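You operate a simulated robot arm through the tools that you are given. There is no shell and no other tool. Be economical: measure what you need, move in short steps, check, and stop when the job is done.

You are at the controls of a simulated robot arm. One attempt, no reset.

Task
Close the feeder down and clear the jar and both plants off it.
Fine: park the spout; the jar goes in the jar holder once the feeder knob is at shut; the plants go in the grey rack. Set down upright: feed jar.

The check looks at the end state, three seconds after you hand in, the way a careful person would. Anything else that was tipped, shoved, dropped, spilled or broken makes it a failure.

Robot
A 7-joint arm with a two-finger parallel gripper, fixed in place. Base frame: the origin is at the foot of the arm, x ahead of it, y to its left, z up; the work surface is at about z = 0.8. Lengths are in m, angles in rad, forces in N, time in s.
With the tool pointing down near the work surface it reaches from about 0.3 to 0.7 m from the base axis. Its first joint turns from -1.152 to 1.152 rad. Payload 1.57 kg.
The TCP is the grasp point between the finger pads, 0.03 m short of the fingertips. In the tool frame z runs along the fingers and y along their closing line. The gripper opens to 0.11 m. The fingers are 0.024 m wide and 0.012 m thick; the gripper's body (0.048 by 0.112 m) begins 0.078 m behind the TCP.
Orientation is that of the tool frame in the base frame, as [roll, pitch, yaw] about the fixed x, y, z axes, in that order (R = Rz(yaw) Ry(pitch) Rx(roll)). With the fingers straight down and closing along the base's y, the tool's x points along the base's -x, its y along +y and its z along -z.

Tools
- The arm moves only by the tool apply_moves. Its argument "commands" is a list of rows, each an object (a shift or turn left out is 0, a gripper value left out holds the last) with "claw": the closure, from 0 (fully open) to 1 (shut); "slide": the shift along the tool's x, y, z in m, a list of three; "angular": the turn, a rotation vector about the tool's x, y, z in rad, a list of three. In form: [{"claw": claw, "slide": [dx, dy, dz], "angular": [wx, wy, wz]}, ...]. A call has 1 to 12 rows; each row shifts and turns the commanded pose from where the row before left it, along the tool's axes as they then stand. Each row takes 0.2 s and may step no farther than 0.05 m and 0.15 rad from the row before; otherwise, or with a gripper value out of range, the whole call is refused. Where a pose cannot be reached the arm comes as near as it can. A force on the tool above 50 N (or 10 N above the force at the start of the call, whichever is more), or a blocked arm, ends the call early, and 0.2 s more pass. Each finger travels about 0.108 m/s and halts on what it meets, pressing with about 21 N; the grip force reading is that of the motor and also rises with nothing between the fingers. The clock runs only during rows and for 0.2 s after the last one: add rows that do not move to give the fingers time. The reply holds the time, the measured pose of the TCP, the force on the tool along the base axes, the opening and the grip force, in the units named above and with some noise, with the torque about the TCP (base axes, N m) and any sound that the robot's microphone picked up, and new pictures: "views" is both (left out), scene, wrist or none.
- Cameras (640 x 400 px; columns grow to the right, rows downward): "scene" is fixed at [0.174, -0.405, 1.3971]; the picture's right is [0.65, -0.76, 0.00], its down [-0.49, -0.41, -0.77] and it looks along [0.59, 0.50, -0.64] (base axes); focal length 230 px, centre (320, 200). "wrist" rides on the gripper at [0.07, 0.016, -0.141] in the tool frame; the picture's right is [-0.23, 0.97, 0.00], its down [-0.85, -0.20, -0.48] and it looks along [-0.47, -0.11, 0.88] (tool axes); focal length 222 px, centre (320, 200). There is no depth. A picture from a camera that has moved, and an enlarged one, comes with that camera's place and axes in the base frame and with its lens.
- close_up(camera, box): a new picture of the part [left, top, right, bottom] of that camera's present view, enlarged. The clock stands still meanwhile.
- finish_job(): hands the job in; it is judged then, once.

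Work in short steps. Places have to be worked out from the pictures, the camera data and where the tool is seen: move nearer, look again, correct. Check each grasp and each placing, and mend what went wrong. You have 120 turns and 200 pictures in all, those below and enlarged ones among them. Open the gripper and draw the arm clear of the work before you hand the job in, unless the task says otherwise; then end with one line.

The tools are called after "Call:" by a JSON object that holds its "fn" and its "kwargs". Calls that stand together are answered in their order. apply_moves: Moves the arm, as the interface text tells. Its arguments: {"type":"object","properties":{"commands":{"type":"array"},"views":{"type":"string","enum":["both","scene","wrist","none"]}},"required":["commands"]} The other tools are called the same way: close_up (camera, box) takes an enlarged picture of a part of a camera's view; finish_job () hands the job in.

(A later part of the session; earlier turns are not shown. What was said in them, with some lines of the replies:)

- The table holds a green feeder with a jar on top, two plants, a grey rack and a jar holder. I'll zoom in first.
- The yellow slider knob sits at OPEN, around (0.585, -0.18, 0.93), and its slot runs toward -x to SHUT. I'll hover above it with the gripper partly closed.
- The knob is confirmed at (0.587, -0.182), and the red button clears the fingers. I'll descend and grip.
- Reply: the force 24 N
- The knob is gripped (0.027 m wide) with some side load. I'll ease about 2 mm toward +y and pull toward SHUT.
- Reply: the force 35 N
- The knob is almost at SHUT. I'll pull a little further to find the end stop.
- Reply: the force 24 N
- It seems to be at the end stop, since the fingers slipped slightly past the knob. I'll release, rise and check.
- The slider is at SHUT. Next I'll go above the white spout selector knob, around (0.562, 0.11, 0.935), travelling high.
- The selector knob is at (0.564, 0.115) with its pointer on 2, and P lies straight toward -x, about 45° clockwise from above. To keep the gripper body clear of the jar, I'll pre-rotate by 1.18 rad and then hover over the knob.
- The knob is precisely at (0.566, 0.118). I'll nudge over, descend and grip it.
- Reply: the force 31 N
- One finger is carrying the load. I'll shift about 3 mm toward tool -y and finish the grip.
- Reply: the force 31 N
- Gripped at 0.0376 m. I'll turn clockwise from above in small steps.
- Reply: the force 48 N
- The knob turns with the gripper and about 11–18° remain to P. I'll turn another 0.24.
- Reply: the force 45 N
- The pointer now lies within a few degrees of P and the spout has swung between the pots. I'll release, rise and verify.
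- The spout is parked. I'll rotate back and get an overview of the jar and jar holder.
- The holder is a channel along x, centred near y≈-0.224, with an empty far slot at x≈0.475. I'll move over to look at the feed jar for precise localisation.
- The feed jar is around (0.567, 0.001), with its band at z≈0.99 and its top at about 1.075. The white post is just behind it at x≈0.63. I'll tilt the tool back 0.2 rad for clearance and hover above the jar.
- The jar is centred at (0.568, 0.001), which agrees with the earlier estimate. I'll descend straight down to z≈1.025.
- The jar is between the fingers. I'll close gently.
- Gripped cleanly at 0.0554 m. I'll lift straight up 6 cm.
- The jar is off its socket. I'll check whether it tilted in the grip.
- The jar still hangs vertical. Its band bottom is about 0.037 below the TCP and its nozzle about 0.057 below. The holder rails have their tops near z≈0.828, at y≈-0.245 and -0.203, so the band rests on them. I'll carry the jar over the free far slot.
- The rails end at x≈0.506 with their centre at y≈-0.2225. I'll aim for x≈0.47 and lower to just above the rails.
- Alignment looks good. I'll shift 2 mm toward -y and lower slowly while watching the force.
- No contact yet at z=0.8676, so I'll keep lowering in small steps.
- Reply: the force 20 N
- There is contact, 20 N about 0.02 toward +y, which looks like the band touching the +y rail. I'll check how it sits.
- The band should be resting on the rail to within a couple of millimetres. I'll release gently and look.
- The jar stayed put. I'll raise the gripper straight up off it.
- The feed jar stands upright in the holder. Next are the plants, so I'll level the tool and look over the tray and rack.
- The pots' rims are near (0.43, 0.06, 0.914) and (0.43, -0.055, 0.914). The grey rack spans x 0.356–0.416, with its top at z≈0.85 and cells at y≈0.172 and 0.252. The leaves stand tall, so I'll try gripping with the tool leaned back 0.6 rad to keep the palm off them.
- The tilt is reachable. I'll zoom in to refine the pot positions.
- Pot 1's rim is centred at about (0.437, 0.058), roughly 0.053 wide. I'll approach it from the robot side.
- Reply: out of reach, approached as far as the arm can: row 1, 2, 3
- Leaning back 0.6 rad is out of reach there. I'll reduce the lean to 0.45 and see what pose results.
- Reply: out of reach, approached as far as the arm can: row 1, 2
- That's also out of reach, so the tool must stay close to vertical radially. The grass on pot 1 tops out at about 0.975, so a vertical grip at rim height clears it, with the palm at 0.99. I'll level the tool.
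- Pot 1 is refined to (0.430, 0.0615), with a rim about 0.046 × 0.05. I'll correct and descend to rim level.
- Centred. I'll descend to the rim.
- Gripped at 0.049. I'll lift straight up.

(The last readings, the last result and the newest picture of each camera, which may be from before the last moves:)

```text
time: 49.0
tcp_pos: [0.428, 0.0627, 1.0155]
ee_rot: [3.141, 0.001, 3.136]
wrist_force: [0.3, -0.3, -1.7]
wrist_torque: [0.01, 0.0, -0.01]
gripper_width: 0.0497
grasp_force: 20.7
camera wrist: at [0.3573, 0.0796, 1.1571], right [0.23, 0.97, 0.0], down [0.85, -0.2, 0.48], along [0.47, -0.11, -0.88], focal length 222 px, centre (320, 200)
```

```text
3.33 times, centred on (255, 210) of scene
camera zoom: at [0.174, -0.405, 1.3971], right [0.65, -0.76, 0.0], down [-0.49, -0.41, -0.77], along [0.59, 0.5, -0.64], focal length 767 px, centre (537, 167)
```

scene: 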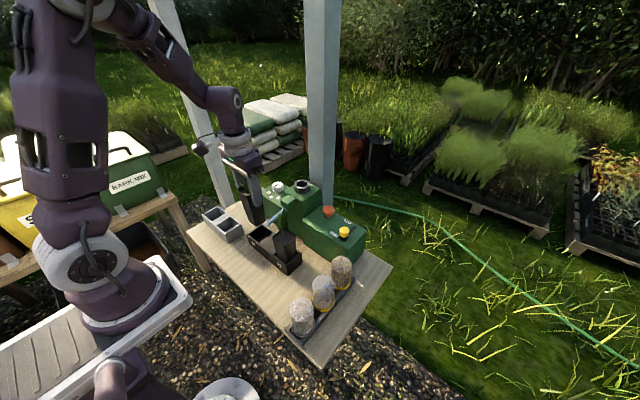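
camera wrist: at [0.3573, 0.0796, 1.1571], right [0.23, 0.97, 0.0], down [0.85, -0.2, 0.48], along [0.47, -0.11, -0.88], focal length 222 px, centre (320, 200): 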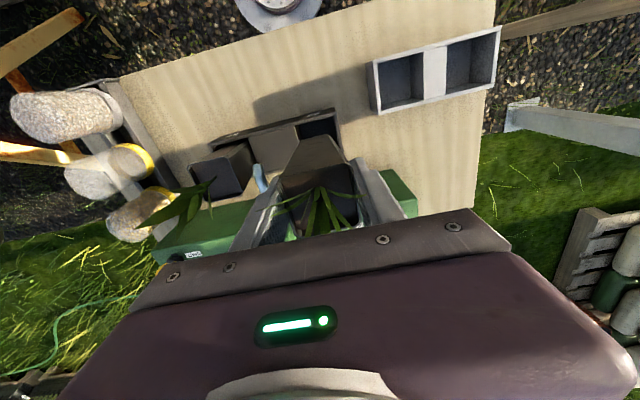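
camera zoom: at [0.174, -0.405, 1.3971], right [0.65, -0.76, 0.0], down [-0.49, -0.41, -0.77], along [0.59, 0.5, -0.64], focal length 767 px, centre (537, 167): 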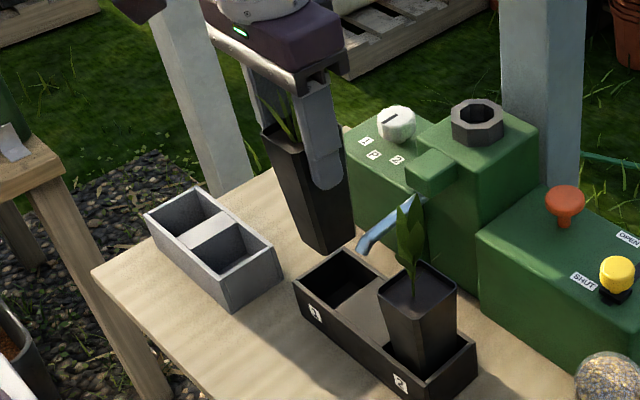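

Pot 1 is lifted cleanly and hangs vertical. I'll carry it over the far rack cell.

Call:
{"fn": "apply_moves", "kwargs": {"commands": [{"slide": [0.0084, 0.038, 0]}, {"slide": [0.0084, 0.038, 0]}, {"slide": [0.0084, 0.038, 0]}, {"slide": [0.0084, 0.038, 0]}, {"slide": [0.0084, 0.038, 0]}, {}]}}

Call:
{"fn": "close_up", "kwargs": {"camera": "wrist", "box": [220, 60, 420, 240]}}

Call:
{"fn": "close_up", "kwargs": {"camera": "scene", "box": [180, 140, 290, 260]}}

```text
time: 50.4
tcp_pos: [0.3892, 0.2539, 1.0141]
ee_rot: [-3.141, 0.001, 3.138]
wrist_force: [-0.1, 0.5, -1.9]
wrist_torque: [-0.03, 0.0, 0.01]
gripper_width: 0.0494
grasp_force: 21.1
camera wrist: at [0.3186, 0.2706, 1.1554], right [0.23, 0.97, 0.0], down [0.85, -0.2, 0.48], along [0.47, -0.11, -0.88], focal length 222 px, centre (320, 200)
```

scene: 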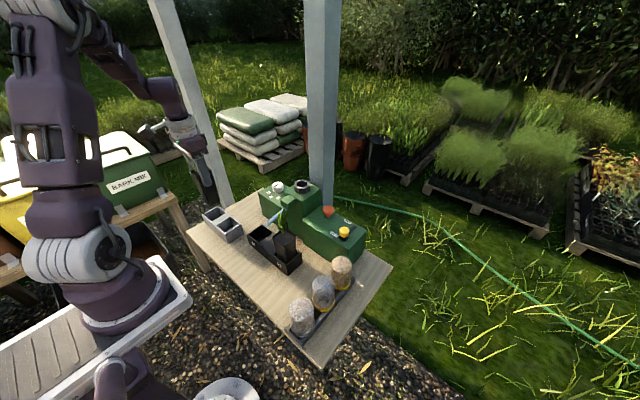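
wrist: 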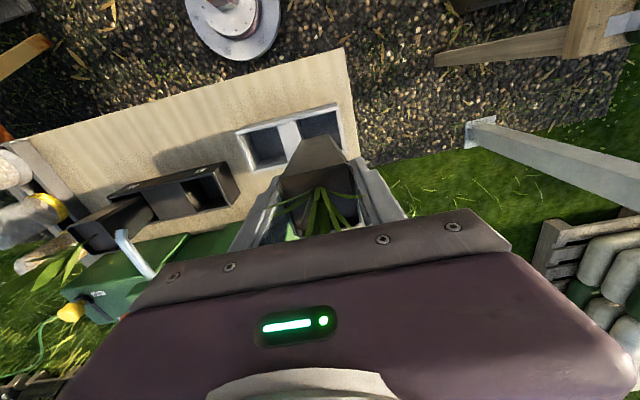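

```text
2.22 times, centred on (320, 150) of wrist
camera zoom: at [0.3186, 0.2706, 1.1554], right [0.23, 0.97, 0.0], down [0.85, -0.2, 0.48], along [0.47, -0.11, -0.88], focal length 494 px, centre (320, 311)
```

zoom: 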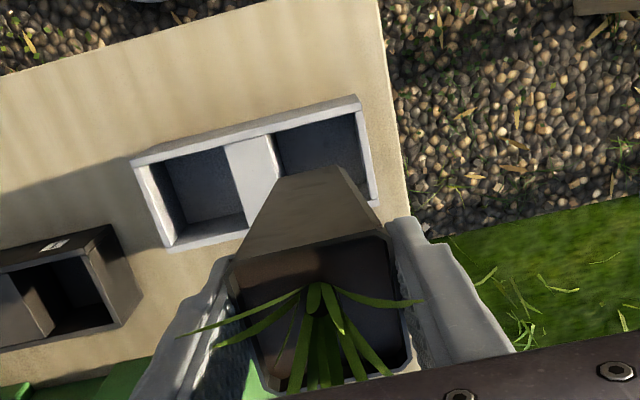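

```text
3.33 times, centred on (235, 200) of scene
camera zoom: at [0.1741, -0.405, 1.3971], right [0.65, -0.76, 0.0], down [-0.49, -0.41, -0.77], along [0.59, 0.5, -0.64], focal length 767 px, centre (603, 200)
```

zoom: 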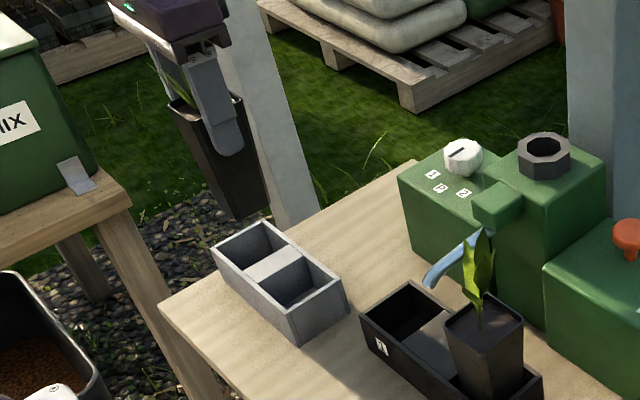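

Refined: the far cell centre is (0.384, 0.2545), and the pot now hangs at about (0.393, 0.2526). I'll correct and lower to just above the rack.

Call:
{"fn": "apply_moves", "kwargs": {"commands": [{"slide": [0.009, 0.002, 0]}, {"slide": [0, 0, 0.035]}, {}], "views": "none"}}

Call:
{"fn": "close_up", "kwargs": {"camera": "wrist", "box": [220, 60, 420, 240]}}

Call:
{"fn": "close_up", "kwargs": {"camera": "scene", "box": [190, 160, 260, 250]}}

```text
time: 51.2
tcp_pos: [0.3797, 0.2533, 0.9799]
ee_rot: [-3.141, 0.001, 3.136]
wrist_force: [-0.2, 0.2, -1.5]
wrist_torque: [0.0, 0.0, 0.03]
gripper_width: 0.0495
grasp_force: 21.4
```

```text
2.22 times, centred on (320, 150) of wrist
camera zoom: at [0.3105, 0.2705, 1.1221], right [0.23, 0.97, 0.0], down [0.85, -0.2, 0.48], along [0.47, -0.11, -0.88], focal length 494 px, centre (320, 311)
```

zoom: 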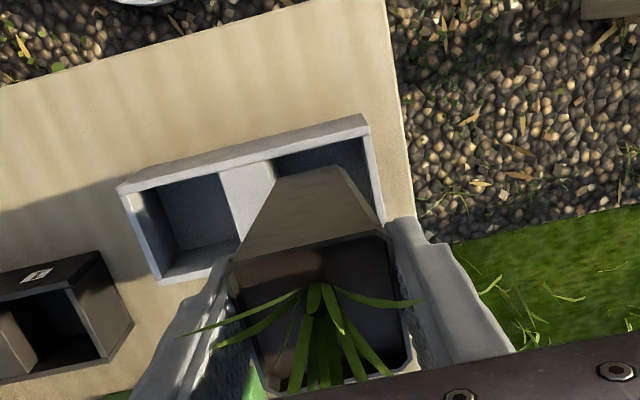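

```text
4.44 times, centred on (225, 205) of scene
camera zoom: at [0.1741, -0.405, 1.3971], right [0.65, -0.76, 0.0], down [-0.49, -0.41, -0.77], along [0.59, 0.5, -0.64], focal length 1022 px, centre (742, 178)
```

zoom: 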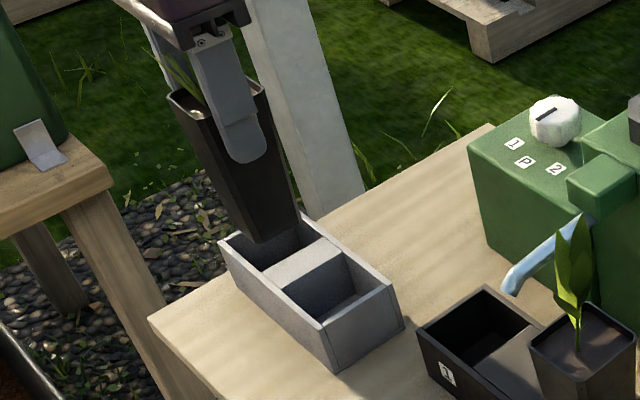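

Alignment looks right in both views. I'll keep lowering into the cell.

Call:
{"fn": "apply_moves", "kwargs": {"commands": [{"slide": [0, 0.0005, 0.015]}, {"slide": [0, 0, 0.012]}, {}], "views": "none"}}

Call:
{"fn": "close_up", "kwargs": {"camera": "wrist", "box": [220, 60, 420, 240]}}

Call:
{"fn": "close_up", "kwargs": {"camera": "scene", "box": [190, 160, 260, 250]}}

```text
time: 52.0
tcp_pos: [0.3793, 0.2539, 0.9526]
ee_rot: [-3.141, 0.002, 3.136]
wrist_force: [-0.1, -0.6, -1.5]
wrist_torque: [-0.02, -0.01, 0.0]
gripper_width: 0.0495
grasp_force: 20.9
```

```text
2.22 times, centred on (320, 150) of wrist
camera zoom: at [0.3099, 0.2705, 1.0936], right [0.23, 0.97, 0.0], down [0.85, -0.2, 0.48], along [0.47, -0.11, -0.88], focal length 494 px, centre (320, 311)
```

zoom: 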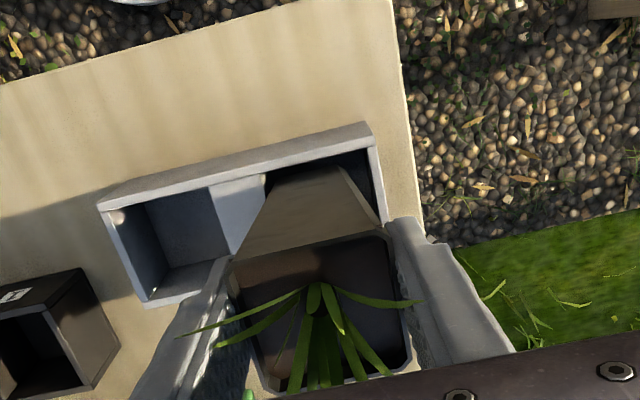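

```text
4.44 times, centred on (225, 205) of scene
camera zoom: at [0.1741, -0.405, 1.3971], right [0.65, -0.76, 0.0], down [-0.49, -0.41, -0.77], along [0.59, 0.5, -0.64], focal length 1022 px, centre (742, 178)
```

zoom: 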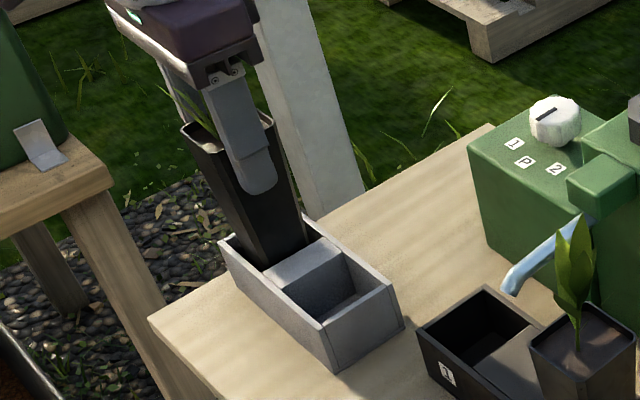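

The pot is entering the cell but sits close to the divider. I'll shift 3 mm toward +y and continue down.

Call:
{"fn": "apply_moves", "kwargs": {"commands": [{"slide": [0, 0.003, 0]}, {"slide": [0, 0, 0.012]}, {"slide": [0, 0, 0.01]}, {}], "views": "none"}}

Call:
{"fn": "close_up", "kwargs": {"camera": "wrist", "box": [220, 60, 420, 240]}}

Call:
{"fn": "close_up", "kwargs": {"camera": "scene", "box": [190, 160, 260, 250]}}

```text
time: 53.0
tcp_pos: [0.3802, 0.2581, 0.9301]
ee_rot: [3.14, -0.001, 3.136]
wrist_force: [-1.5, 0.5, -2.3]
wrist_torque: [-0.01, 0.0, 0.02]
gripper_width: 0.0497
grasp_force: 20.8
```

```text
2.22 times, centred on (320, 150) of wrist
camera zoom: at [0.3096, 0.275, 1.0717], right [0.23, 0.97, 0.0], down [0.85, -0.2, 0.48], along [0.47, -0.11, -0.88], focal length 494 px, centre (320, 311)
```

zoom: 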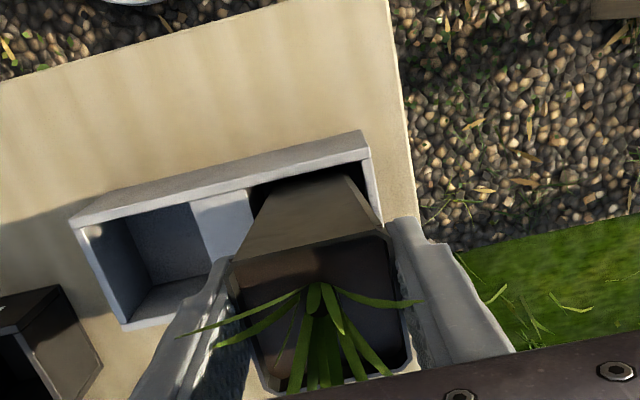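

```text
4.44 times, centred on (225, 205) of scene
camera zoom: at [0.1741, -0.405, 1.3971], right [0.65, -0.76, 0.0], down [-0.49, -0.41, -0.77], along [0.59, 0.5, -0.64], focal length 1022 px, centre (742, 178)
```

zoom: 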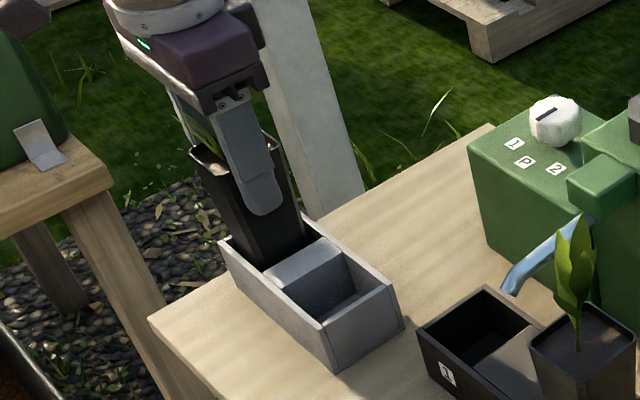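

Going in well. I'll lower in small steps until contact.

Call:
{"fn": "apply_moves", "kwargs": {"commands": [{"slide": [0, -0.001, 0.006]}, {"slide": [0, 0, 0.005]}, {"slide": [0, 0, 0.003]}, {}], "views": "none"}}

```text
time: 54.0
tcp_pos: [0.3808, 0.2565, 0.9144]
ee_rot: [3.141, 0.0, 3.137]
wrist_force: [0.4, 0.6, -0.8]
wrist_torque: [0.0, 0.01, -0.02]
gripper_width: 0.0493
grasp_force: 20.8
```

Call:
{"fn": "apply_moves", "kwargs": {"commands": [{"slide": [0, 0, 0.002]}, {"slide": [0, 0, 0.002]}, {"slide": [0, 0, 0.002]}, {}], "views": "none"}}

Call:
{"fn": "close_up", "kwargs": {"camera": "scene", "box": [190, 160, 260, 250]}}

```text
time: 55.0
tcp_pos: [0.3783, 0.2576, 0.9109]
ee_rot: [3.141, 0.002, 3.136]
wrist_force: [2.6, -3.0, 16.6]
wrist_torque: [-0.03, -0.16, -0.02]
gripper_width: 0.0495
grasp_force: 20.7
```

```text
4.44 times, centred on (225, 205) of scene
camera zoom: at [0.1739, -0.4052, 1.397], right [0.65, -0.76, 0.0], down [-0.49, -0.41, -0.77], along [0.59, 0.5, -0.64], focal length 1022 px, centre (742, 178)
```

zoom: 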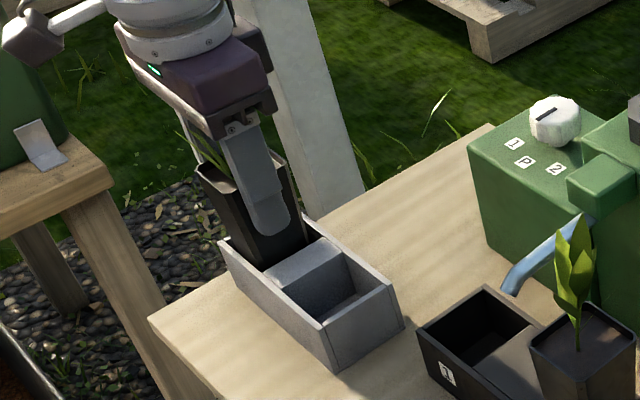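

The pot reached the bottom with 17 N of contact at z=0.911, about the same height as in the tray. I'll release and rise.

Call:
{"fn": "apply_moves", "kwargs": {"commands": [{"slide": [0, 0, -0.002]}, {"claw": 0.5}, {"claw": 0.36}, {}, {"slide": [0, 0, -0.02]}, {"slide": [0, 0, -0.04]}, {"slide": [0, 0, -0.045]}, {"slide": [0, 0, -0.045]}, {}], "views": "wrist"}}

Call:
{"fn": "close_up", "kwargs": {"camera": "scene", "box": [190, 160, 310, 280]}}

```text
time: 57.0
tcp_pos: [0.3788, 0.2558, 1.0648]
ee_rot: [3.141, 0.001, 3.136]
wrist_force: [-0.4, -0.1, 0.4]
wrist_torque: [0.0, -0.01, 0.01]
gripper_width: 0.0703
grasp_force: 0.0
camera wrist: at [0.3085, 0.2728, 1.2059], right [0.23, 0.97, 0.0], down [0.85, -0.2, 0.48], along [0.47, -0.11, -0.88], focal length 222 px, centre (320, 200)
```

wrist: 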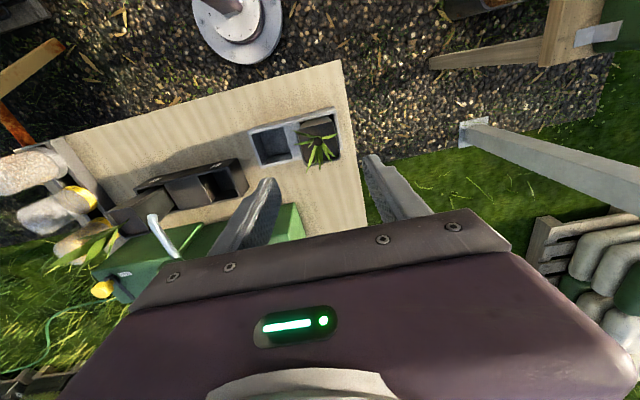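

```text
3.33 times, centred on (250, 220) of scene
camera zoom: at [0.174, -0.405, 1.3971], right [0.65, -0.76, 0.0], down [-0.49, -0.41, -0.77], along [0.59, 0.5, -0.64], focal length 767 px, centre (553, 133)
```

zoom: 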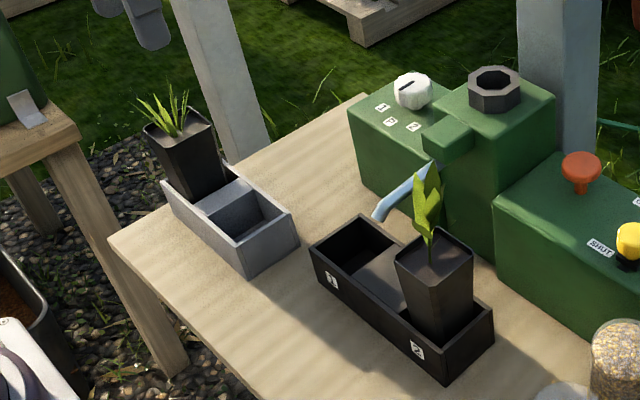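

Pot 1 stands in the rack. Pot 2's leaf reaches about 1.02, so I want a sideways lean (top toward -y, fingers closing along x) to keep the palm off it. First I'll test empty whether that pose is reachable over the near rack cell.

Call:
{"fn": "apply_moves", "kwargs": {"commands": [{"slide": [0, -0.04, -0.02]}, {"slide": [-0.005, -0.04, -0.02], "angular": [0, 0, 0.1]}, {"angular": [0, 0, 0.147]}, {"angular": [0, 0, 0.147]}, {"angular": [0, 0, 0.147]}, {"angular": [0, 0, 0.147]}, {"angular": [0, 0, 0.147]}, {"angular": [0, 0, 0.147]}, {"angular": [0, 0, 0.147]}, {"angular": [0, 0, 0.147]}, {"angular": [0, 0, 0.147]}, {"angular": [0, 0, 0.147]}], "views": "none"}}

Call:
{"fn": "apply_moves", "kwargs": {"commands": [{"angular": [0, 0.14, 0]}, {"angular": [0, 0.14, 0]}, {"angular": [0, 0.14, 0]}, {"angular": [0, 0.14, 0]}, {"angular": [0, 0.14, 0]}, {}], "views": "both"}}

```text
time: 59.6
tcp_pos: [0.3843, 0.1761, 1.1028]
ee_rot: [3.14, 0.0, 1.564]
wrist_force: [1.1, 0.0, 0.7]
wrist_torque: [0.02, -0.04, 0.03]
gripper_width: 0.0703
grasp_force: 0.1
```

```text
time: 61.0
tcp_pos: [0.3847, 0.1768, 1.1026]
ee_rot: [3.139, -0.701, 1.567]
wrist_force: [0.1, 0.7, 0.4]
wrist_torque: [0.02, 0.03, 0.02]
gripper_width: 0.0702
grasp_force: 0.1
camera wrist: at [0.3998, 0.1386, 1.256], right [0.97, -0.18, -0.15], down [-0.2, -0.96, -0.19], along [-0.11, 0.21, -0.97], focal length 222 px, centre (320, 200)
```

scene: 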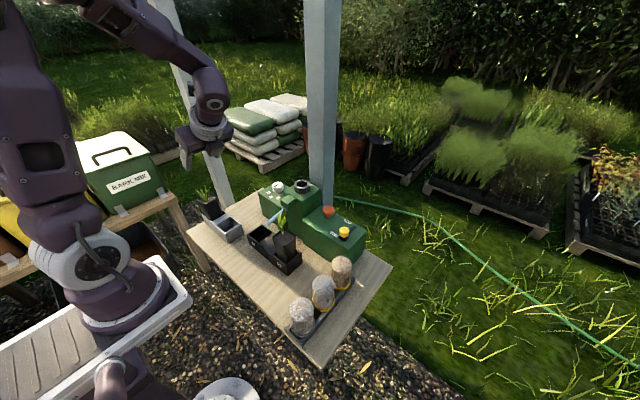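
wrist: 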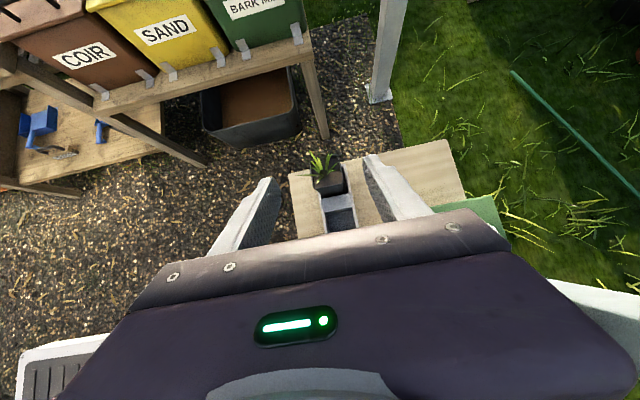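

Reachable at height. I'll test lowering to z≈0.93 over the empty cell.

Call:
{"fn": "apply_moves", "kwargs": {"commands": [{"slide": [-0.0274, 0, 0.0325]}, {"slide": [-0.0274, 0, 0.0325]}, {"slide": [-0.0274, 0, 0.0325]}, {"slide": [-0.0274, 0, 0.0325]}, {}], "views": "both"}}

```text
time: 62.2
tcp_pos: [0.3853, 0.1731, 0.9305]
ee_rot: [3.14, -0.7, 1.568]
wrist_force: [0.5, -0.3, 0.6]
wrist_torque: [0.02, 0.02, 0.02]
gripper_width: 0.0703
grasp_force: 0.0
camera wrist: at [0.4009, 0.137, 1.0845], right [0.97, -0.18, -0.15], down [-0.2, -0.96, -0.18], along [-0.11, 0.21, -0.97], focal length 222 px, centre (320, 200)
```

scene: 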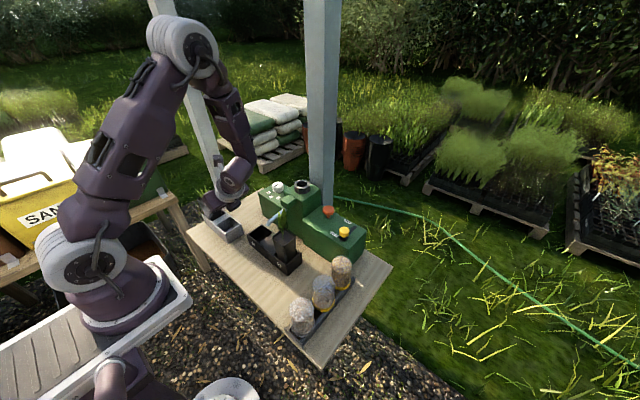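
wrist: 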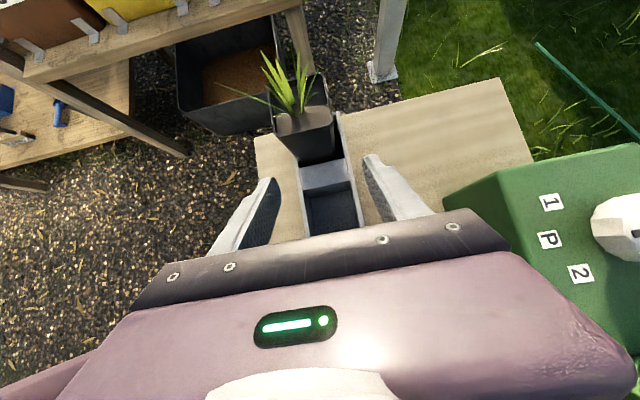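

The pose works over the rack. I'll rise and move over pot 2 in the same orientation.

Call:
{"fn": "apply_moves", "kwargs": {"commands": [{"slide": [0.0258, 0, -0.0306]}, {"slide": [0.0258, 0, -0.0306]}, {"slide": [0.0258, 0, -0.0306]}, {"slide": [0.0258, 0, -0.0306]}, {"slide": [0.0258, 0, -0.0306]}, {"slide": [-0.03, 0.0075, -0.0252]}, {"slide": [-0.03, 0.0075, -0.0252]}, {"slide": [-0.03, 0.0075, -0.0252]}, {"slide": [-0.03, 0.0075, -0.0252]}, {"slide": [-0.03, 0.0075, -0.0252]}, {"slide": [-0.03, 0.0075, -0.0252]}, {}], "views": "both"}}

Call:
{"fn": "close_up", "kwargs": {"camera": "wrist", "box": [220, 80, 420, 240]}}

```text
time: 64.8
tcp_pos: [0.4269, -0.0606, 1.1329]
ee_rot: [3.139, -0.7, 1.567]
wrist_force: [0.2, -0.9, -0.9]
wrist_torque: [0.0, -0.01, -0.01]
gripper_width: 0.0704
grasp_force: 0.0
camera wrist: at [0.442, -0.0977, 1.2862], right [0.97, -0.18, -0.15], down [-0.2, -0.96, -0.18], along [-0.11, 0.21, -0.97], focal length 222 px, centre (320, 200)
```

scene: 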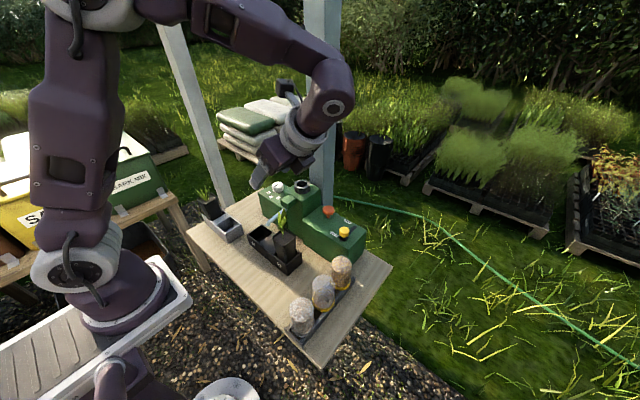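
wrist: 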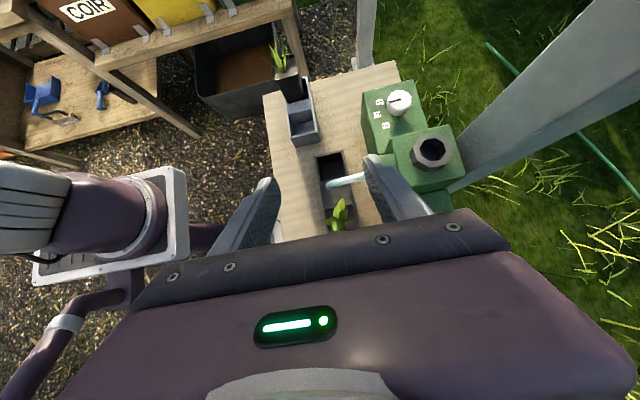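

```text
2.50 times, centred on (320, 160) of wrist
camera zoom: at [0.442, -0.0977, 1.2862], right [0.97, -0.18, -0.15], down [-0.2, -0.96, -0.18], along [-0.11, 0.21, -0.97], focal length 555 px, centre (320, 300)
```

zoom: 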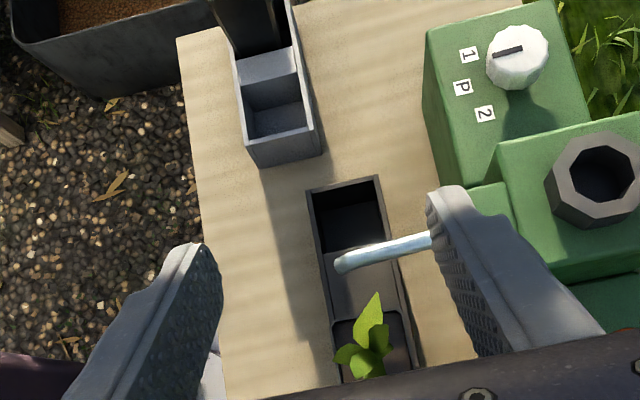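

Pot 2's rim centre is at (0.429, -0.056). I'll descend partway and check.

Call:
{"fn": "apply_moves", "kwargs": {"commands": [{"slide": [-0.0272, 0.0004, 0.0333]}, {"slide": [-0.0272, 0.0004, 0.0333]}, {"slide": [-0.0272, 0.0004, 0.0333]}, {}], "views": "none"}}

Call:
{"fn": "close_up", "kwargs": {"camera": "wrist", "box": [220, 80, 420, 240]}}

Call:
{"fn": "close_up", "kwargs": {"camera": "scene", "box": [230, 150, 350, 280]}}

```text
time: 65.8
tcp_pos: [0.4293, -0.0551, 1.0005]
ee_rot: [3.14, -0.7, 1.568]
wrist_force: [0.5, -0.1, 0.1]
wrist_torque: [0.03, 0.03, 0.01]
gripper_width: 0.0705
grasp_force: 0.0
```

```text
2.50 times, centred on (320, 160) of wrist
camera zoom: at [0.4454, -0.0934, 1.1541], right [0.97, -0.18, -0.15], down [-0.2, -0.96, -0.18], along [-0.11, 0.21, -0.97], focal length 555 px, centre (320, 300)
```

zoom: 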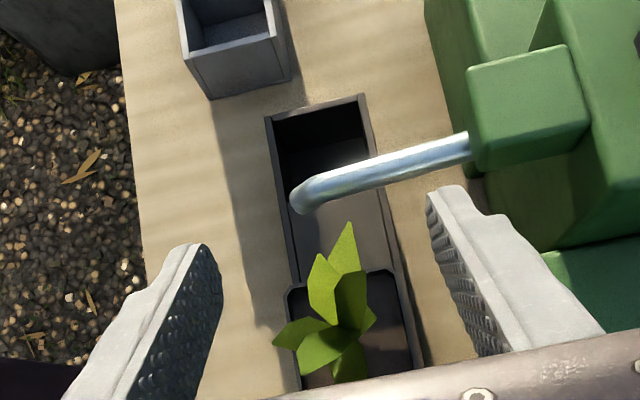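

```text
3.08 times, centred on (290, 215) of scene
camera zoom: at [0.174, -0.405, 1.3971], right [0.65, -0.76, 0.0], down [-0.49, -0.41, -0.77], along [0.59, 0.5, -0.64], focal length 708 px, centre (412, 154)
```

zoom: 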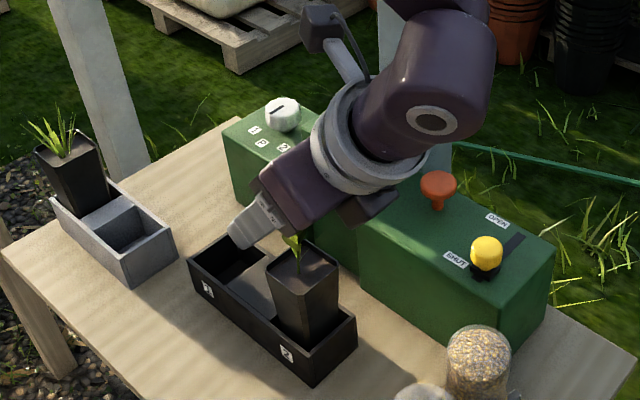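

Well centred. I'll go down to rim level and close.

Call:
{"fn": "apply_moves", "kwargs": {"commands": [{"slide": [-0.0275, 0.0003, 0.0311]}, {"slide": [-0.0275, 0, 0.0311]}, {}], "views": "none"}}

Call:
{"fn": "close_up", "kwargs": {"camera": "wrist", "box": [220, 80, 420, 240]}}

Call:
{"fn": "close_up", "kwargs": {"camera": "scene", "box": [230, 150, 350, 280]}}

```text
time: 66.6
tcp_pos: [0.4321, -0.0549, 0.9169]
ee_rot: [3.139, -0.7, 1.569]
wrist_force: [-0.4, 0.0, -0.5]
wrist_torque: [0.03, 0.02, 0.01]
gripper_width: 0.0704
grasp_force: 0.2
```

```text
2.50 times, centred on (320, 160) of wrist
camera zoom: at [0.4477, -0.093, 1.0716], right [0.97, -0.18, -0.15], down [-0.2, -0.96, -0.18], along [-0.11, 0.21, -0.97], focal length 555 px, centre (320, 300)
```

zoom: 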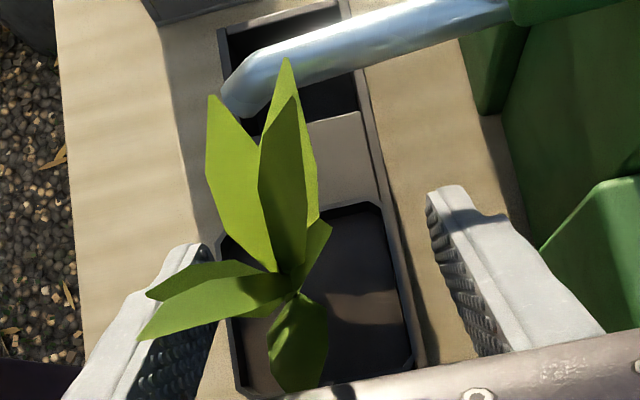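

```text
3.08 times, centred on (290, 215) of scene
camera zoom: at [0.174, -0.405, 1.3971], right [0.65, -0.76, 0.0], down [-0.49, -0.41, -0.77], along [0.59, 0.5, -0.64], focal length 708 px, centre (412, 154)
```

zoom: 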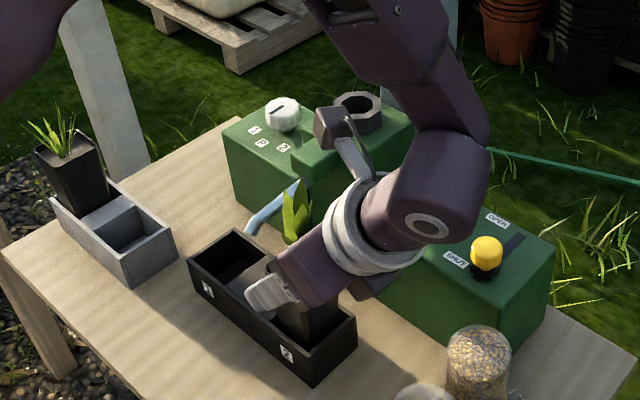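

Centred, with the leaf clear. I'll close.

Call:
{"fn": "apply_moves", "kwargs": {"commands": [{"claw": 0.5}, {"claw": 0.65}, {"claw": 0.7}, {}], "views": "none"}}

```text
time: 67.6
tcp_pos: [0.4331, -0.0547, 0.9188]
ee_rot: [3.137, -0.701, 1.566]
wrist_force: [-0.4, 0.4, -0.3]
wrist_torque: [0.02, -0.03, -0.02]
gripper_width: 0.0497
grasp_force: 20.7
```

Gripped at 0.0497. I'll lift straight up 12 cm in steps.

Call:
{"fn": "apply_moves", "kwargs": {"commands": [{"slide": [0.0097, 0, -0.0115]}, {"slide": [0.0193, 0, -0.023]}, {"slide": [0.0193, 0, -0.023]}, {"slide": [0.0193, 0, -0.023]}, {"slide": [0.0193, 0, -0.023]}, {}], "views": "wrist"}}

Call:
{"fn": "close_up", "kwargs": {"camera": "scene", "box": [200, 120, 350, 280]}}

```text
time: 69.0
tcp_pos: [0.4293, -0.0585, 1.0548]
ee_rot: [3.14, -0.699, 1.567]
wrist_force: [1.5, -0.8, -2.6]
wrist_torque: [0.01, -0.01, -0.02]
gripper_width: 0.0497
grasp_force: 21.1
camera wrist: at [0.4448, -0.0965, 1.2078], right [0.97, -0.18, -0.15], down [-0.2, -0.96, -0.18], along [-0.11, 0.21, -0.97], focal length 222 px, centre (320, 200)
```

wrist: 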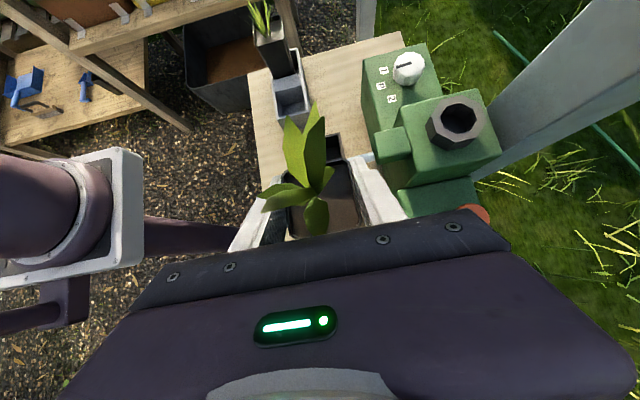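

```text
2.50 times, centred on (275, 200) of scene
camera zoom: at [0.174, -0.405, 1.3971], right [0.65, -0.76, 0.0], down [-0.49, -0.41, -0.77], along [0.59, 0.5, -0.64], focal length 575 px, centre (432, 200)
```

zoom: 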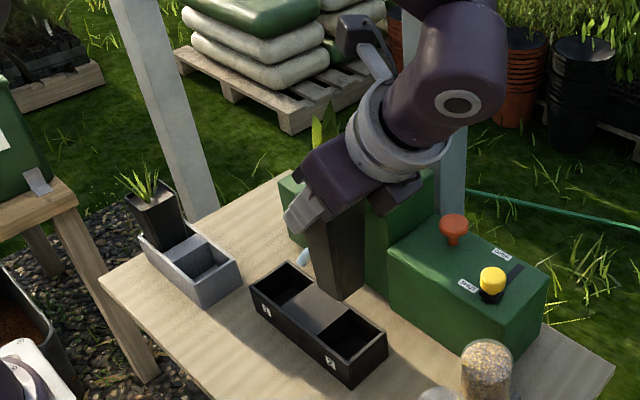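

Lifted cleanly. I'll pull back toward the robot away from the spout, then carry it over to the near rack cell.

Call:
{"fn": "apply_moves", "kwargs": {"commands": [{"slide": [0, -0.03, 0]}, {"slide": [0, -0.03, 0]}, {"slide": [0.0296, 0.0022, 0.0249]}, {"slide": [0.0296, 0.0022, 0.0249]}, {"slide": [0.0296, 0.0022, 0.0249]}, {"slide": [0.0296, 0.0022, 0.0249]}, {"slide": [0.0296, 0.0022, 0.0249]}, {"slide": [0.0296, 0.0022, 0.0249]}, {}], "views": "both"}}

Call:
{"fn": "close_up", "kwargs": {"camera": "wrist", "box": [220, 80, 420, 240]}}

Call:
{"fn": "close_up", "kwargs": {"camera": "scene", "box": [180, 130, 290, 260]}}

```text
time: 71.0
tcp_pos: [0.3861, 0.1727, 1.0546]
ee_rot: [-3.141, -0.699, 1.568]
wrist_force: [0.3, 0.5, -2.4]
wrist_torque: [0.01, 0.0, -0.01]
gripper_width: 0.0496
grasp_force: 20.7
camera wrist: at [0.4015, 0.1361, 1.2077], right [0.97, -0.18, -0.15], down [-0.2, -0.96, -0.19], along [-0.11, 0.21, -0.97], focal length 222 px, centre (320, 200)
```

scene: 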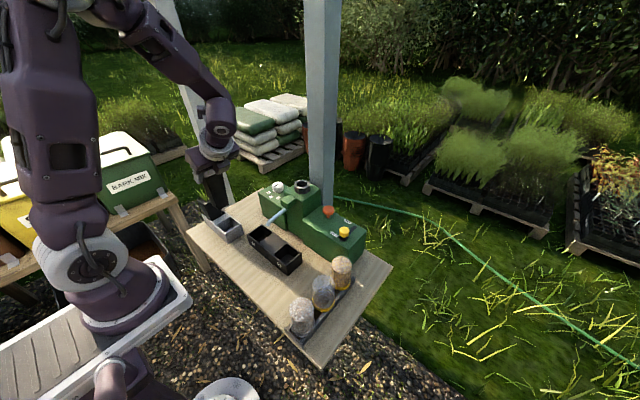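
wrist: 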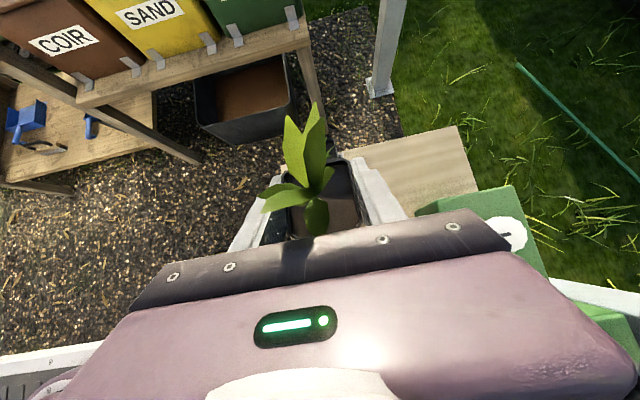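

```text
2.50 times, centred on (320, 160) of wrist
camera zoom: at [0.4015, 0.1361, 1.2077], right [0.97, -0.18, -0.15], down [-0.2, -0.96, -0.19], along [-0.11, 0.21, -0.97], focal length 555 px, centre (320, 300)
```

zoom: 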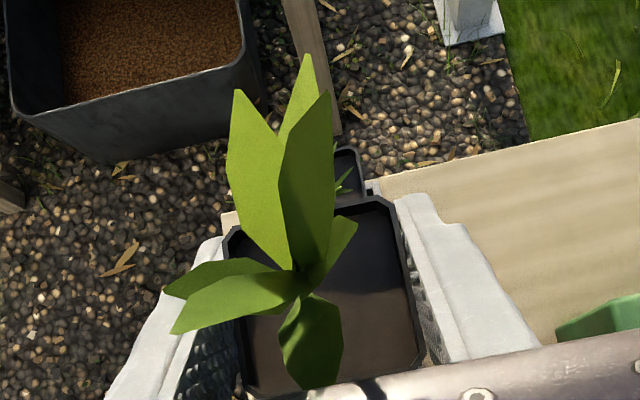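

```text
3.08 times, centred on (235, 195) of scene
camera zoom: at [0.1741, -0.405, 1.3971], right [0.65, -0.76, 0.0], down [-0.49, -0.41, -0.77], along [0.59, 0.5, -0.64], focal length 708 px, centre (582, 215)
```

zoom: 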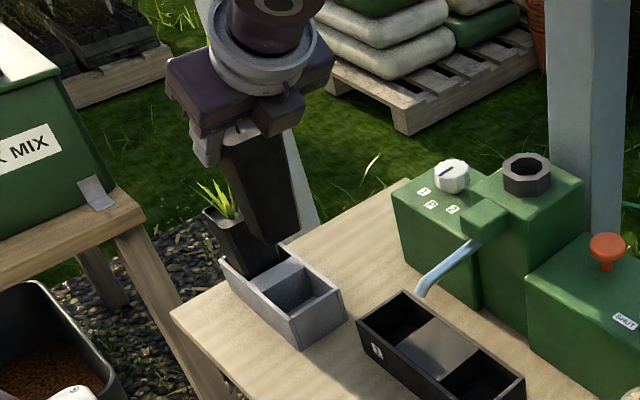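

The pot hangs at about (0.385, 0.170), and I want (0.385, 0.176). I'll correct and lower to just above the cell.

Call:
{"fn": "apply_moves", "kwargs": {"commands": [{"slide": [0.0046, 0, 0.0039]}, {"slide": [-0.0258, 0, 0.0306]}, {"slide": [-0.0225, 0, 0.0268]}, {}], "views": "none"}}

Call:
{"fn": "close_up", "kwargs": {"camera": "scene", "box": [190, 150, 270, 250]}}

Call:
{"fn": "close_up", "kwargs": {"camera": "wrist", "box": [220, 60, 420, 240]}}

```text
time: 72.0
tcp_pos: [0.386, 0.1796, 0.9788]
ee_rot: [3.141, -0.698, 1.566]
wrist_force: [0.1, 0.4, -1.3]
wrist_torque: [0.02, -0.02, 0.0]
gripper_width: 0.0497
grasp_force: 20.8
```

```text
4.00 times, centred on (230, 200) of scene
camera zoom: at [0.1741, -0.405, 1.3971], right [0.65, -0.76, 0.0], down [-0.49, -0.41, -0.77], along [0.59, 0.5, -0.64], focal length 920 px, centre (680, 200)
```

zoom: 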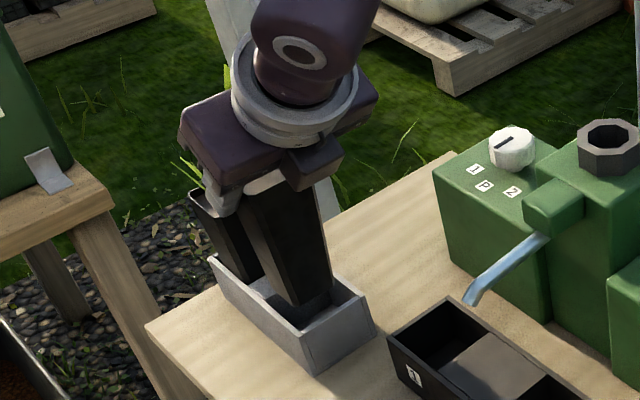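

```text
2.22 times, centred on (320, 150) of wrist
camera zoom: at [0.4009, 0.1425, 1.1327], right [0.97, -0.18, -0.15], down [-0.2, -0.96, -0.18], along [-0.11, 0.21, -0.97], focal length 494 px, centre (320, 311)
```

zoom: 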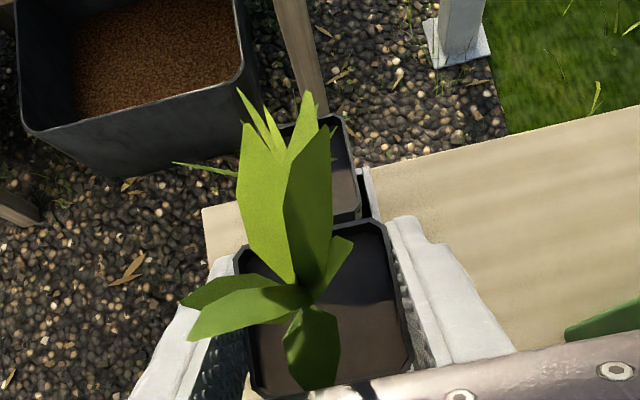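

Call:
{"fn": "close_up", "kwargs": {"camera": "scene", "box": [210, 190, 250, 250]}}

```text
6.67 times, centred on (230, 220) of scene
camera zoom: at [0.1741, -0.405, 1.3971], right [0.65, -0.76, 0.0], down [-0.49, -0.41, -0.77], along [0.59, 0.5, -0.64], focal length 1534 px, centre (920, 67)
```

zoom: 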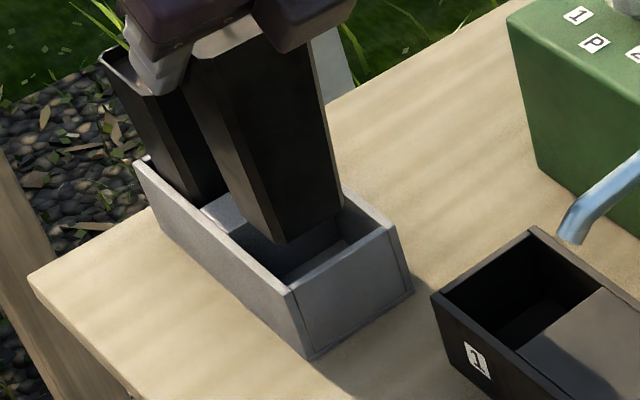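

The pot bottom is within about 3 mm of the cell centre. I'll shift slightly toward -y and lower into the cell.

Call:
{"fn": "apply_moves", "kwargs": {"commands": [{"slide": [-0.0015, 0, -0.0013]}, {"slide": [-0.0129, 0, 0.0153]}, {"slide": [-0.0064, 0, 0.0077]}, {}], "views": "none"}}

Call:
{"fn": "close_up", "kwargs": {"camera": "scene", "box": [210, 190, 250, 250]}}

```text
time: 73.0
tcp_pos: [0.383, 0.1782, 0.9505]
ee_rot: [-3.141, -0.7, 1.568]
wrist_force: [0.1, 0.5, -1.2]
wrist_torque: [0.01, -0.02, 0.02]
gripper_width: 0.0497
grasp_force: 20.8
```

```text
6.67 times, centred on (230, 220) of scene
camera zoom: at [0.1741, -0.405, 1.3971], right [0.65, -0.76, 0.0], down [-0.49, -0.41, -0.77], along [0.59, 0.5, -0.64], focal length 1534 px, centre (920, 67)
```

zoom: 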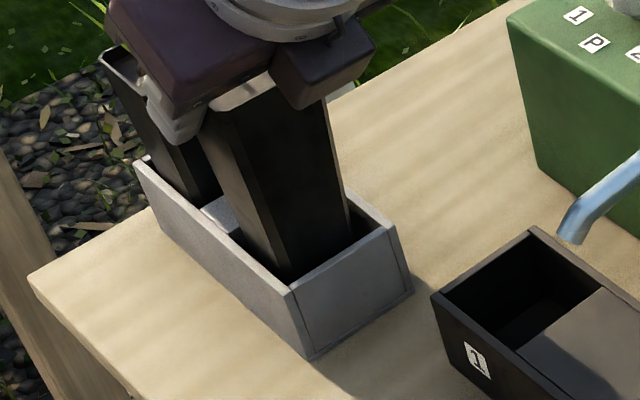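

It's inside with no contact force. Lowering on.

Call:
{"fn": "apply_moves", "kwargs": {"commands": [{"slide": [-0.0064, 0, 0.0077]}, {"slide": [-0.0064, 0, 0.0077]}, {"slide": [-0.0039, 0, 0.0046]}, {}], "views": "none"}}

Call:
{"fn": "close_up", "kwargs": {"camera": "scene", "box": [210, 190, 250, 250]}}

```text
time: 74.0
tcp_pos: [0.3837, 0.1775, 0.9239]
ee_rot: [3.141, -0.699, 1.567]
wrist_force: [0.5, 1.1, -1.8]
wrist_torque: [0.01, 0.02, -0.01]
gripper_width: 0.0496
grasp_force: 20.8
```

```text
6.67 times, centred on (230, 220) of scene
camera zoom: at [0.1741, -0.405, 1.3971], right [0.65, -0.76, 0.0], down [-0.49, -0.41, -0.77], along [0.59, 0.5, -0.64], focal length 1534 px, centre (920, 67)
```

zoom: 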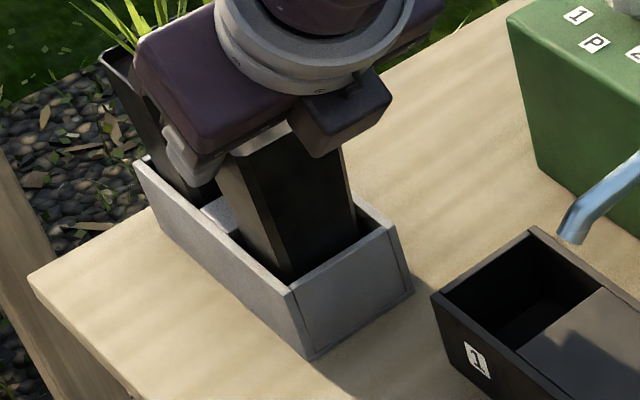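

Call:
{"fn": "apply_moves", "kwargs": {"commands": [{"slide": [-0.0026, 0, 0.0031]}, {"slide": [-0.0019, 0, 0.0023]}, {"slide": [-0.0013, 0, 0.0015]}, {}], "views": "none"}}

```text
time: 75.0
tcp_pos: [0.3843, 0.1782, 0.9166]
ee_rot: [3.138, -0.701, 1.569]
wrist_force: [-2.9, 1.1, 15.9]
wrist_torque: [0.14, 0.0, 0.01]
gripper_width: 0.0496
grasp_force: 21.3
```

It's seated, with 16 N of contact at the expected height. I'll ease off, release and withdraw straight up.

Call:
{"fn": "apply_moves", "kwargs": {"commands": [{"slide": [0.001, 0, -0.0012]}, {"claw": 0.5}, {"claw": 0.36}, {}, {"slide": [0.0129, 0, -0.0153]}, {"slide": [0.0258, 0, -0.0306]}, {"slide": [0.0258, 0, -0.0306]}, {"slide": [0.0258, 0, -0.0306]}, {"slide": [0.0258, 0, -0.0306]}, {"slide": [0.0258, 0, -0.0306]}, {}], "views": "wrist"}}

Call:
{"fn": "close_up", "kwargs": {"camera": "scene", "box": [190, 150, 290, 260]}}

```text
time: 77.4
tcp_pos: [0.3833, 0.1808, 1.1396]
ee_rot: [3.139, -0.699, 1.566]
wrist_force: [0.0, 0.2, 0.2]
wrist_torque: [0.01, 0.01, 0.03]
gripper_width: 0.0702
grasp_force: 0.1
camera wrist: at [0.3988, 0.1434, 1.2932], right [0.97, -0.18, -0.15], down [-0.2, -0.96, -0.18], along [-0.11, 0.21, -0.97], focal length 222 px, centre (320, 200)
```

wrist: 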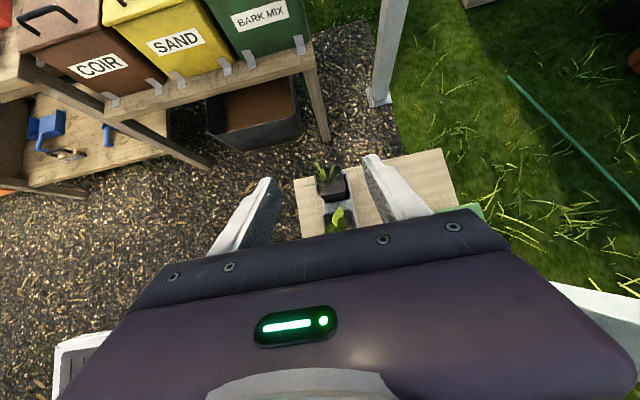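

```text
3.64 times, centred on (240, 205) of scene
camera zoom: at [0.174, -0.405, 1.3971], right [0.65, -0.76, 0.0], down [-0.49, -0.41, -0.77], along [0.59, 0.5, -0.64], focal length 836 px, centre (611, 182)
```

zoom: 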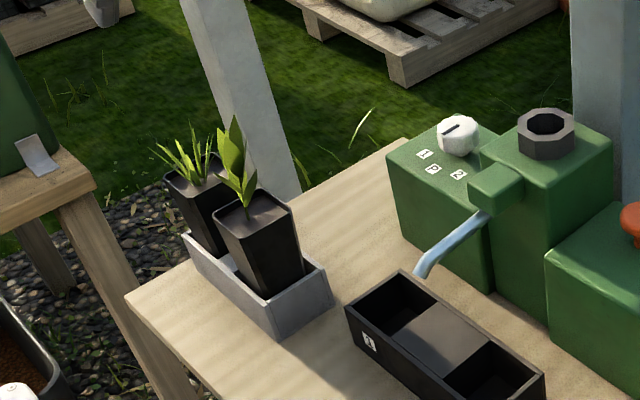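

Both plants stand in the rack. I'll level the tool, open fully and draw the arm clear, then do a final check.

Call:
{"fn": "apply_moves", "kwargs": {"commands": [{"angular": [0, -0.14, 0], "claw": 0}, {"angular": [0, -0.14, 0]}, {"angular": [0, -0.14, 0]}, {"angular": [0, -0.14, 0]}, {"angular": [0, -0.14, 0]}, {"slide": [0, 0, -0.04]}, {"slide": [0, 0, -0.04]}, {"slide": [0, 0, -0.03]}, {}], "views": "both"}}

Call:
{"fn": "close_up", "kwargs": {"camera": "scene", "box": [190, 160, 380, 345]}}

Call:
{"fn": "close_up", "kwargs": {"camera": "scene", "box": [250, 175, 380, 270]}}

```text
time: 79.4
tcp_pos: [0.3836, 0.1767, 1.2467]
ee_rot: [-3.141, -0.001, 1.567]
wrist_force: [-0.1, 0.0, 0.5]
wrist_torque: [0.01, 0.01, 0.02]
gripper_width: 0.1102
grasp_force: 0.1
camera wrist: at [0.3996, 0.2466, 1.3889], right [0.97, -0.23, 0.0], down [-0.2, -0.85, 0.48], along [-0.11, -0.47, -0.88], focal length 222 px, centre (320, 200)
```

scene: 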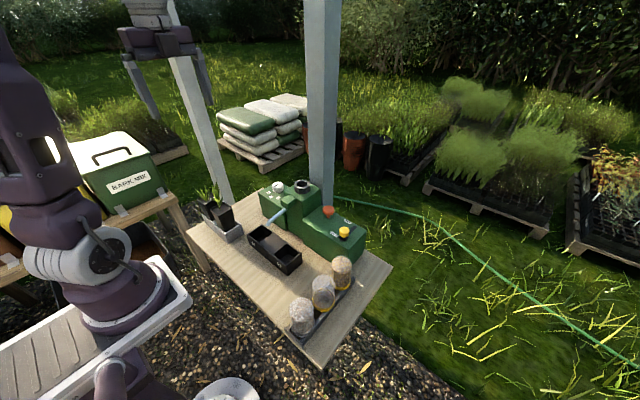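
wrist: 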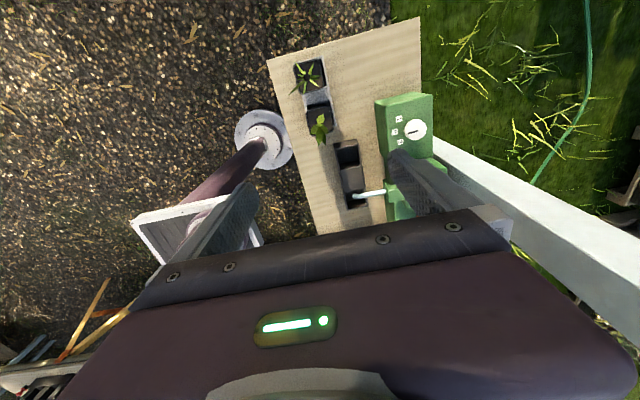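

```text
2.16 times, centred on (285, 252) of scene
camera zoom: at [0.174, -0.405, 1.3971], right [0.65, -0.76, 0.0], down [-0.49, -0.41, -0.77], along [0.59, 0.5, -0.64], focal length 497 px, centre (396, 86)
```

zoom: 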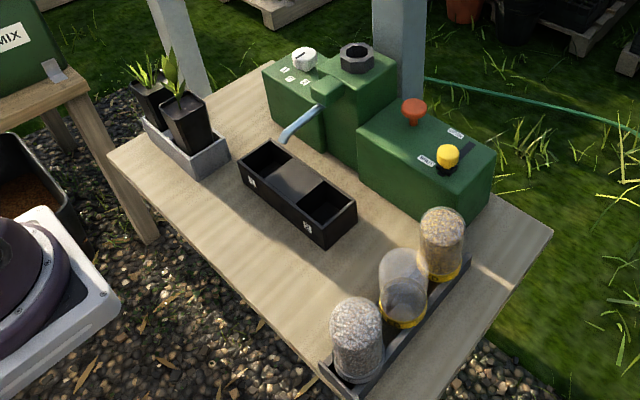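

```text
4.21 times, centred on (315, 222) of scene
camera zoom: at [0.174, -0.405, 1.3971], right [0.65, -0.76, 0.0], down [-0.49, -0.41, -0.77], along [0.59, 0.5, -0.64], focal length 968 px, centre (341, 105)
```

zoom: 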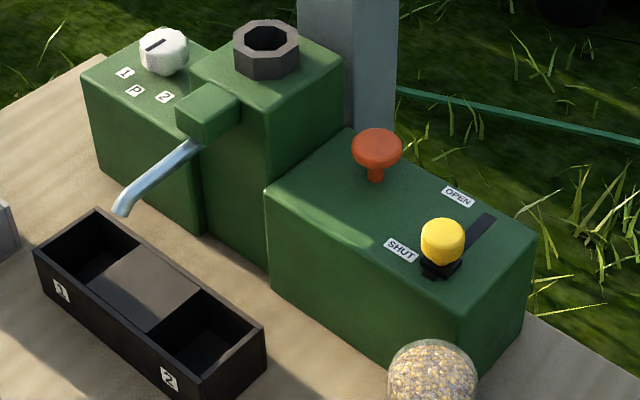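

Everything is in its end state: slider at SHUT, spout on P, feed jar upright in the holder, both plants in the rack, and the arm clear. I'm handing in.

Call:
{"fn": "finish_job", "kwargs": {}}

```text
The job is handed in.
```

I shut the feeder, parked the spout at P, stood the feed jar upright in the jar holder and put both plants in the grey rack; the last pictures show nothing else moved or spilled.
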